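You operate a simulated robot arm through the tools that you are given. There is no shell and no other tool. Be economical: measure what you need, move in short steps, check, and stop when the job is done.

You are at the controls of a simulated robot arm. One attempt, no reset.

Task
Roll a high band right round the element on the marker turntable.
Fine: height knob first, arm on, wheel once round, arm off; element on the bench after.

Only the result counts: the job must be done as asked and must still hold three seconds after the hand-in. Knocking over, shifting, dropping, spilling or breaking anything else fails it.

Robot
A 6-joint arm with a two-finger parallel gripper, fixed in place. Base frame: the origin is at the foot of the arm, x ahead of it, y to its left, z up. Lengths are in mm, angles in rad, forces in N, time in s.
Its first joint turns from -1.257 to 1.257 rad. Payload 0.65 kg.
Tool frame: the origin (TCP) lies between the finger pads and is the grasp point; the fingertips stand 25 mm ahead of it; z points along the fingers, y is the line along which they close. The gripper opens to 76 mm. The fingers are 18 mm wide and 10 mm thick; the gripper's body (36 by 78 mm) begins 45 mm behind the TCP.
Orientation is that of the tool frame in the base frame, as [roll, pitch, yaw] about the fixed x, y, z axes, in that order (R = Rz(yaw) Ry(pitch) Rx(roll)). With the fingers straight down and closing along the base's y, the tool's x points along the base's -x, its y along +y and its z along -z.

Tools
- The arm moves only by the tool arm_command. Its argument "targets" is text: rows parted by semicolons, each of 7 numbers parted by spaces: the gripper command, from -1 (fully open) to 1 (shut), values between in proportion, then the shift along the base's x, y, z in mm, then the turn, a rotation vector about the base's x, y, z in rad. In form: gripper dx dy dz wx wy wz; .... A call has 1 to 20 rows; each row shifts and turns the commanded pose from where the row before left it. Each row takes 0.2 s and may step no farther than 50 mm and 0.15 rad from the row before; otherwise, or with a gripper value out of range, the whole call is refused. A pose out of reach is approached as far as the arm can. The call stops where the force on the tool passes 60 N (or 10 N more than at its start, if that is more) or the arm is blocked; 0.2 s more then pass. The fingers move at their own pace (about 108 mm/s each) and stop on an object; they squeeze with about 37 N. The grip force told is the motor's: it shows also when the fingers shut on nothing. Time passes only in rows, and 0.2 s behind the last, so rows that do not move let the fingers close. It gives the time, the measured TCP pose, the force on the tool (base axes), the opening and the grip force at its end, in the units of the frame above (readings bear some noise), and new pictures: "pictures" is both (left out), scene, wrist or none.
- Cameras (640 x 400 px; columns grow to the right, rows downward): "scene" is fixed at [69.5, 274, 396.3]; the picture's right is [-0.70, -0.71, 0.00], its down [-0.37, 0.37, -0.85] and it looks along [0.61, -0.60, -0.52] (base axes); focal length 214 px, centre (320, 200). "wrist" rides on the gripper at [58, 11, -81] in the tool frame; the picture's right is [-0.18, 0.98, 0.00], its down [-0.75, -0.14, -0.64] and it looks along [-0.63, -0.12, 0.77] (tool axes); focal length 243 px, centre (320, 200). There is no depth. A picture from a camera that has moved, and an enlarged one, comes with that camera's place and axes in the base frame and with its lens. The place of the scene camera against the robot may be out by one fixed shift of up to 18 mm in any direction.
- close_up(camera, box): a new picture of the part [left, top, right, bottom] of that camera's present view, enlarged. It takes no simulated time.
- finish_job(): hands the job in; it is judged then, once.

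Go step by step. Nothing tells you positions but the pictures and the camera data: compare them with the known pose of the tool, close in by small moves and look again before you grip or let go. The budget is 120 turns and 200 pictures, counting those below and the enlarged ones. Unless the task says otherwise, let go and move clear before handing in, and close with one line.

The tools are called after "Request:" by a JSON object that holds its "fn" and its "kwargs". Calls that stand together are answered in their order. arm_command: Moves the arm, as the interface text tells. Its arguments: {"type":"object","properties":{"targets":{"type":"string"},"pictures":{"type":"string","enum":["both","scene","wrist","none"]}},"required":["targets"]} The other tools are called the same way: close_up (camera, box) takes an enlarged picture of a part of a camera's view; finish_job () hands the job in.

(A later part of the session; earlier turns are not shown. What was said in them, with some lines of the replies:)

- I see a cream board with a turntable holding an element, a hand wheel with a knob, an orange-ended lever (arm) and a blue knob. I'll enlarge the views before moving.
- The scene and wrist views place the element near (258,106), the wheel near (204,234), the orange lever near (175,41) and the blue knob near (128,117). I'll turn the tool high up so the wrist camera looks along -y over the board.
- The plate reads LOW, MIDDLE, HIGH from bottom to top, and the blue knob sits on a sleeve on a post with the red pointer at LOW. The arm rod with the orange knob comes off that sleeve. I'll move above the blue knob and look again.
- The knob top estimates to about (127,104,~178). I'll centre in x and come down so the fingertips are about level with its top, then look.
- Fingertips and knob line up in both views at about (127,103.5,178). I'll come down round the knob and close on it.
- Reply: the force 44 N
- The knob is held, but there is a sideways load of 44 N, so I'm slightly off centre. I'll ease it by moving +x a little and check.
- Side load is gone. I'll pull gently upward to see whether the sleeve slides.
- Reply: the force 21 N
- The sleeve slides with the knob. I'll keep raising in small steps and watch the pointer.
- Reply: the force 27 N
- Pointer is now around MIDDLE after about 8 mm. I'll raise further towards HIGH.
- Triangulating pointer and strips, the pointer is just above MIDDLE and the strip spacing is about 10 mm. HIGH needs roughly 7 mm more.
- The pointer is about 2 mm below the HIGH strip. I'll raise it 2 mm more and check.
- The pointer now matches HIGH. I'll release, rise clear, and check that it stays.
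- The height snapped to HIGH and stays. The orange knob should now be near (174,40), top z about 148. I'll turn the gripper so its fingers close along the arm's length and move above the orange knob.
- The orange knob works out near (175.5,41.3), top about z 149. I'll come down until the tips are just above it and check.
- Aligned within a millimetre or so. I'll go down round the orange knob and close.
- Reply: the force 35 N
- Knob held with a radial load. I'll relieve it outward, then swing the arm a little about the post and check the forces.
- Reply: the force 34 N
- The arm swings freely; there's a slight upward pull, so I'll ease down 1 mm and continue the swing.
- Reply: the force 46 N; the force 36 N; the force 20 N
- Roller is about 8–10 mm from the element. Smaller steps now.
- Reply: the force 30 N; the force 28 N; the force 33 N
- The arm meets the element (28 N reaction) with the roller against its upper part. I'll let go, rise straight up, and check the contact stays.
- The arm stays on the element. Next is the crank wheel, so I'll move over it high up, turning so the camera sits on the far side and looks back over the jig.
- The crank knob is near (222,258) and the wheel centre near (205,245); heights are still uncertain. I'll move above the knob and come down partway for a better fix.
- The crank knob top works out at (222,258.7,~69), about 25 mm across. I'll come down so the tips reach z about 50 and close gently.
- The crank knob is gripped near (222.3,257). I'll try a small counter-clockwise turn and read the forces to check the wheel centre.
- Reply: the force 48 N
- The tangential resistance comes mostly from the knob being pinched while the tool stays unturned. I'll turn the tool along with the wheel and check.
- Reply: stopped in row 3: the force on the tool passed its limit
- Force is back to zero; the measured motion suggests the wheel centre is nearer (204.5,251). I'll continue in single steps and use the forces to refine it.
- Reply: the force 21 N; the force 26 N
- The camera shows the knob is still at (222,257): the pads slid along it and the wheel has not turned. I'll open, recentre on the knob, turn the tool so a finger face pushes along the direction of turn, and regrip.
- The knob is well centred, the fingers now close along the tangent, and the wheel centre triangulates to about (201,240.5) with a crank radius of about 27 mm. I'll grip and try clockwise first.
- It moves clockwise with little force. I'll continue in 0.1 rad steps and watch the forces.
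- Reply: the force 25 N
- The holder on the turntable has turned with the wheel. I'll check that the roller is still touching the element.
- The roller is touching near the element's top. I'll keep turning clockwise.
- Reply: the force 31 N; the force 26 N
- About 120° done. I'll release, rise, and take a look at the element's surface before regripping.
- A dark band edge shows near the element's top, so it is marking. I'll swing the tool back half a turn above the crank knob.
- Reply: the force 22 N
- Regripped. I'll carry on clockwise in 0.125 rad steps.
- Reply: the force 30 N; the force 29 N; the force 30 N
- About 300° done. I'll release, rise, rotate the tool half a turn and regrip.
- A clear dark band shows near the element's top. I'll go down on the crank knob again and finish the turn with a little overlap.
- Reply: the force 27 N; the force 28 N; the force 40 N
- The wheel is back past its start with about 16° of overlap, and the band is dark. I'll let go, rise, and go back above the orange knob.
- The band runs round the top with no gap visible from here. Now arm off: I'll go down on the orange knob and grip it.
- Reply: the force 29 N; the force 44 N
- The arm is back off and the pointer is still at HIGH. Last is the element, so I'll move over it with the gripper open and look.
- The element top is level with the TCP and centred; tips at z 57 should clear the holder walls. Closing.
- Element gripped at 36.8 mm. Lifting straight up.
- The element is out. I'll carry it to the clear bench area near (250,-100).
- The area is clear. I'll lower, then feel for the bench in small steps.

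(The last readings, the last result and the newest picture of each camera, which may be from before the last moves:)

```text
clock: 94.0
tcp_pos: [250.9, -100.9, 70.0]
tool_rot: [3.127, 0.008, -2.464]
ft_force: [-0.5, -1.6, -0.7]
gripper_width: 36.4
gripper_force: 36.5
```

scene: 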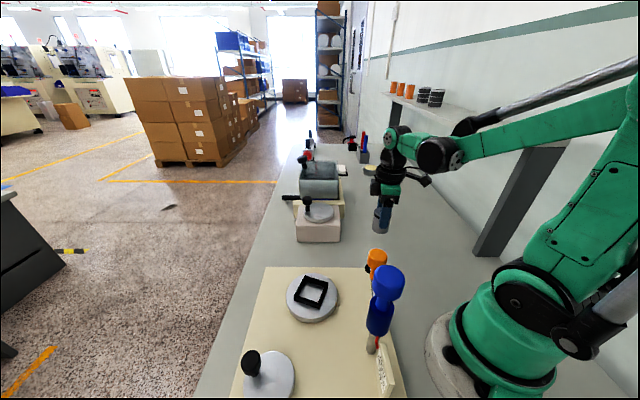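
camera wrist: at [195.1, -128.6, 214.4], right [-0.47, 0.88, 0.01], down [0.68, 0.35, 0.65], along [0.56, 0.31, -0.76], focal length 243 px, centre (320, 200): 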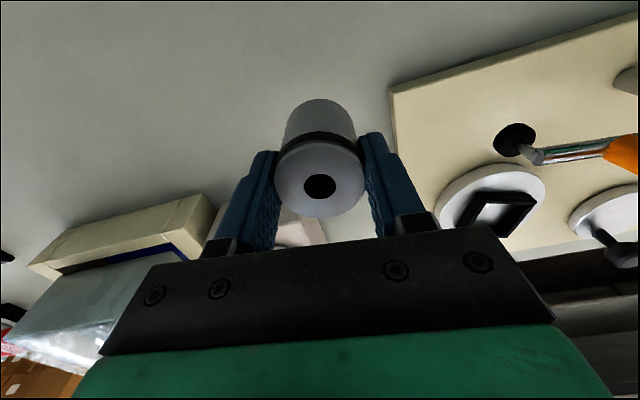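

Request:
{"fn": "arm_command", "kwargs": {"targets": "1 0 0 -1.5 0 0 0; 1 0 0 -1.5 0 0 0; 1 0 0 0 0 0 0", "pictures": "none"}}

Request:
{"fn": "close_up", "kwargs": {"camera": "wrist", "box": [240, 60, 400, 220]}}

```text
clock: 94.8
tcp_pos: [250.2, -100.8, 66.6]
tool_rot: [3.127, 0.006, -2.464]
ft_force: [0.0, 0.5, -0.4]
gripper_width: 36.6
gripper_force: 37.0
```

```text
2.50 times, centred on (320, 140) of wrist
camera zoom: at [198.6, -128.9, 147.8], right [-0.47, 0.88, 0.01], down [0.68, 0.35, 0.65], along [0.56, 0.31, -0.76], focal length 606 px, centre (320, 350)
```

zoom: 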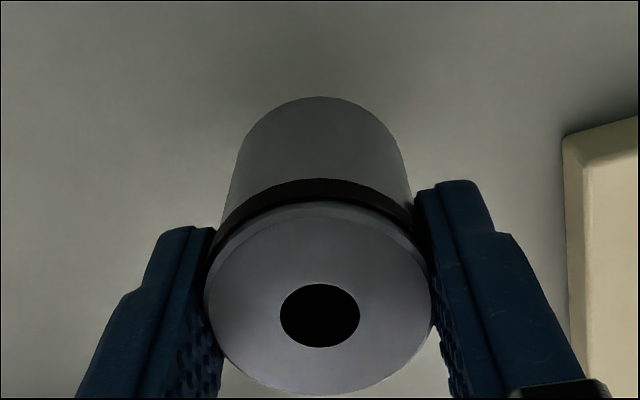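

Request:
{"fn": "arm_command", "kwargs": {"targets": "1 0 0 -2 0 0 0; 1 0 0 -2 0 0 0; 1 0 0 -2 0 0 0; 1 0 0 0 0 0 0", "pictures": "none"}}

```text
clock: 95.8
tcp_pos: [251.3, -100.3, 60.5]
tool_rot: [3.13, 0.008, -2.464]
ft_force: [-0.5, 0.2, -1.0]
gripper_width: 36.5
gripper_force: 37.3
```

Request:
{"fn": "arm_command", "kwargs": {"targets": "1 0 0 -1.5 0 0 0; 1 0 0 -1.5 0 0 0; 1 0 0 0 0 0 0", "pictures": "none"}}

Request:
{"fn": "close_up", "kwargs": {"camera": "wrist", "box": [240, 60, 400, 220]}}

Request:
{"fn": "close_up", "kwargs": {"camera": "scene", "box": [340, 200, 420, 260]}}

```text
clock: 96.7
tcp_pos: [251.4, -100.2, 58.5]
tool_rot: [3.127, 0.007, -2.465]
ft_force: [1.0, 0.9, -1.2]
gripper_width: 36.8
gripper_force: 37.2
```

```text
2.50 times, centred on (320, 140) of wrist
camera zoom: at [198.8, -129.0, 138.6], right [-0.47, 0.88, 0.01], down [0.68, 0.35, 0.65], along [0.56, 0.31, -0.76], focal length 606 px, centre (320, 350)
```

zoom: 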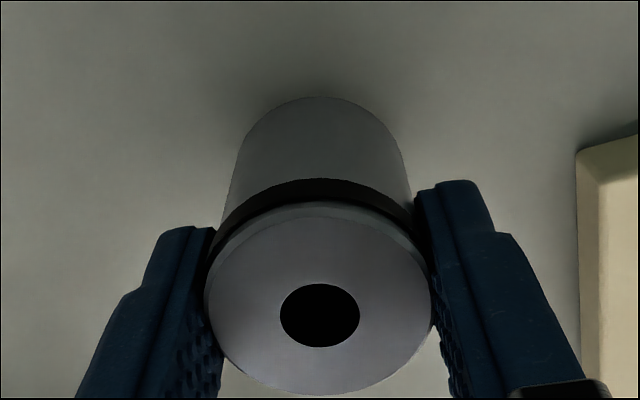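

```text
6.67 times, centred on (380, 230) of scene
camera zoom: at [69.6, 274.0, 396.3], right [-0.7, -0.71, 0.0], down [-0.37, 0.37, -0.85], along [0.61, -0.6, -0.52], focal length 1430 px, centre (-80, 0)
```

zoom: 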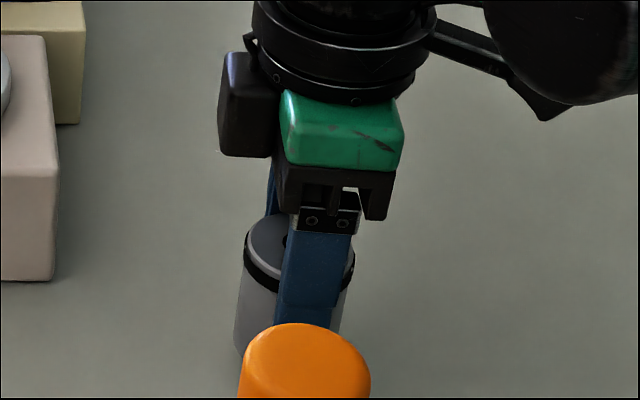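

Near the bench now, as contact shading is growing. Continuing in 1 mm steps.

Request:
{"fn": "arm_command", "kwargs": {"targets": "1 0 0 -1 0 0 0; 1 0 0 -1 0 0 0; 1 0 0 -1 0 0 0; 1 0 0 0 0 0 0", "pictures": "none"}}

```text
clock: 97.7
tcp_pos: [251.9, -100.6, 55.7]
tool_rot: [3.127, 0.007, -2.464]
ft_force: [0.4, -0.7, -0.5]
gripper_width: 36.8
gripper_force: 37.3
```

Request:
{"fn": "arm_command", "kwargs": {"targets": "1 0 0 -1 0 0 0; 1 0 0 -1 0 0 0; 1 0 0 -1 0 0 0; 1 0 0 0 0 0 0", "pictures": "none"}}

```text
clock: 98.7
tcp_pos: [250.8, -101.2, 51.8]
tool_rot: [3.128, 0.007, -2.465]
ft_force: [-0.1, 1.0, -1.1]
gripper_width: 36.6
gripper_force: 37.0
```

Request:
{"fn": "arm_command", "kwargs": {"targets": "1 0 0 -1 0 0 0; 1 0 0 -1 0 0 0; 1 0 0 -1 0 0 0; 1 0 0 0 0 0 0", "pictures": "none"}}

Request:
{"fn": "close_up", "kwargs": {"camera": "wrist", "box": [240, 60, 400, 220]}}

```text
clock: 99.7
tcp_pos: [251.5, -101.1, 48.7]
tool_rot: [3.126, 0.008, -2.464]
ft_force: [0.4, 0.0, -0.7]
gripper_width: 36.6
gripper_force: 36.7
```

```text
2.50 times, centred on (320, 140) of wrist
camera zoom: at [199.2, -129.1, 129.7], right [-0.47, 0.88, 0.01], down [0.68, 0.35, 0.65], along [0.56, 0.31, -0.76], focal length 606 px, centre (320, 350)
```

zoom: 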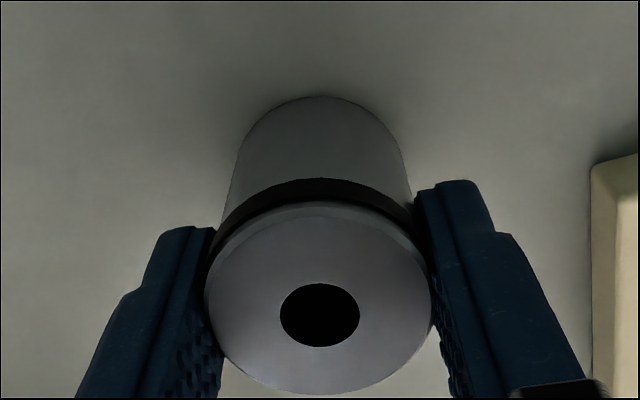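

Request:
{"fn": "arm_command", "kwargs": {"targets": "1 0 0 -1 0 0 0; 1 0 0 -1 0 0 0; 1 0 0 -1 0 0 0; 1 0 0 -1 0 0 0; 1 0 0 0 0 0 0", "pictures": "none"}}

```text
clock: 100.8
tcp_pos: [251.7, -100.3, 44.7]
tool_rot: [3.128, 0.007, -2.463]
ft_force: [-1.3, -3.1, 24.1]
gripper_width: 36.7
gripper_force: 36.8
```

Contact with the bench (24 N up). I'll ease up slightly, release and rise clear.

Request:
{"fn": "arm_command", "kwargs": {"targets": "1 0 0 0.6 0 0 0; 1 0 0 0 0 0 0; 0.2 0 0 0 0 0 0; -0.3 0 0 0 0 0 0; -1 0 0 0 0 0 0; -1 0 0 0 0 0 0; -1 0 0 20 0 0 0; -1 0 0 40 0 0 0; -1 0 0 50 0 0 0; -1 0 0 50 0 0 0; -1 0 0 0 0 0 0"}}

Request:
{"fn": "close_up", "kwargs": {"camera": "scene", "box": [240, 200, 420, 400]}}

Request:
{"fn": "close_up", "kwargs": {"camera": "wrist", "box": [240, 40, 400, 160]}}

```text
clock: 103.2
tcp_pos: [250.9, -100.2, 208.7]
tool_rot: [3.128, 0.008, -2.464]
ft_force: [0.0, 0.3, -0.2]
gripper_width: 76.0
gripper_force: 0.1
camera wrist: at [199.5, -128.4, 288.8], right [-0.47, 0.88, 0.01], down [0.68, 0.35, 0.65], along [0.56, 0.31, -0.76], focal length 243 px, centre (320, 200)
```

scene: 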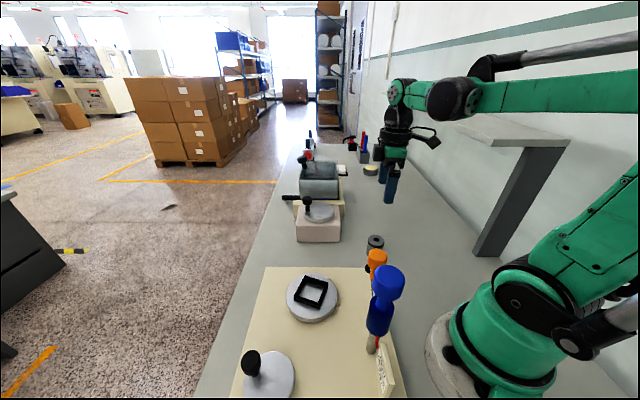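
wrist: 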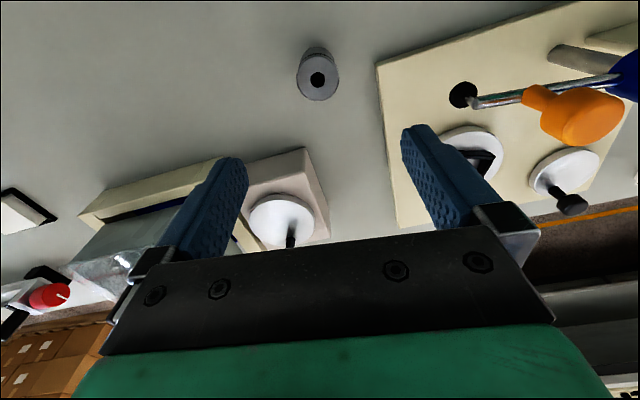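

```text
2.00 times, centred on (330, 300) of scene
camera zoom: at [69.5, 274.0, 396.3], right [-0.7, -0.71, 0.0], down [-0.37, 0.37, -0.85], along [0.61, -0.6, -0.52], focal length 429 px, centre (300, 0)
```

zoom: 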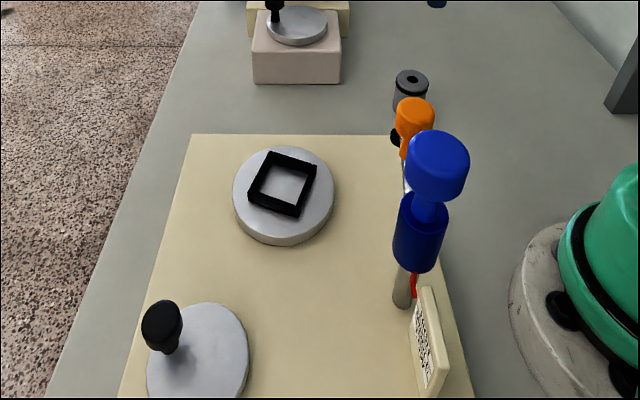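

```text
3.33 times, centred on (320, 100) of wrist
camera zoom: at [199.5, -128.4, 288.8], right [-0.47, 0.88, 0.01], down [0.68, 0.35, 0.65], along [0.56, 0.31, -0.76], focal length 809 px, centre (320, 533)
```

zoom: 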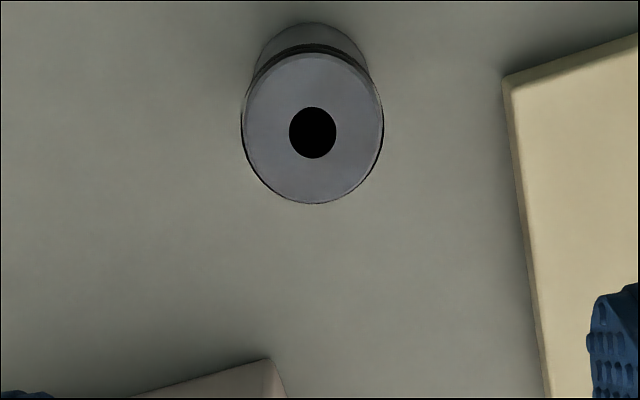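

The element stands upright on the bench with its high band, the arm is off, and the gripper is open and clear. I'm handing in.

Request:
{"fn": "finish_job", "kwargs": {}}

```text
The job is handed in.
```

The high band is rolled round the element, the marker arm is off, and the element stands upright on the bench. I turned the wheel about 16° past one full turn. The band showed no gap in any view, though I did not see every side close up.
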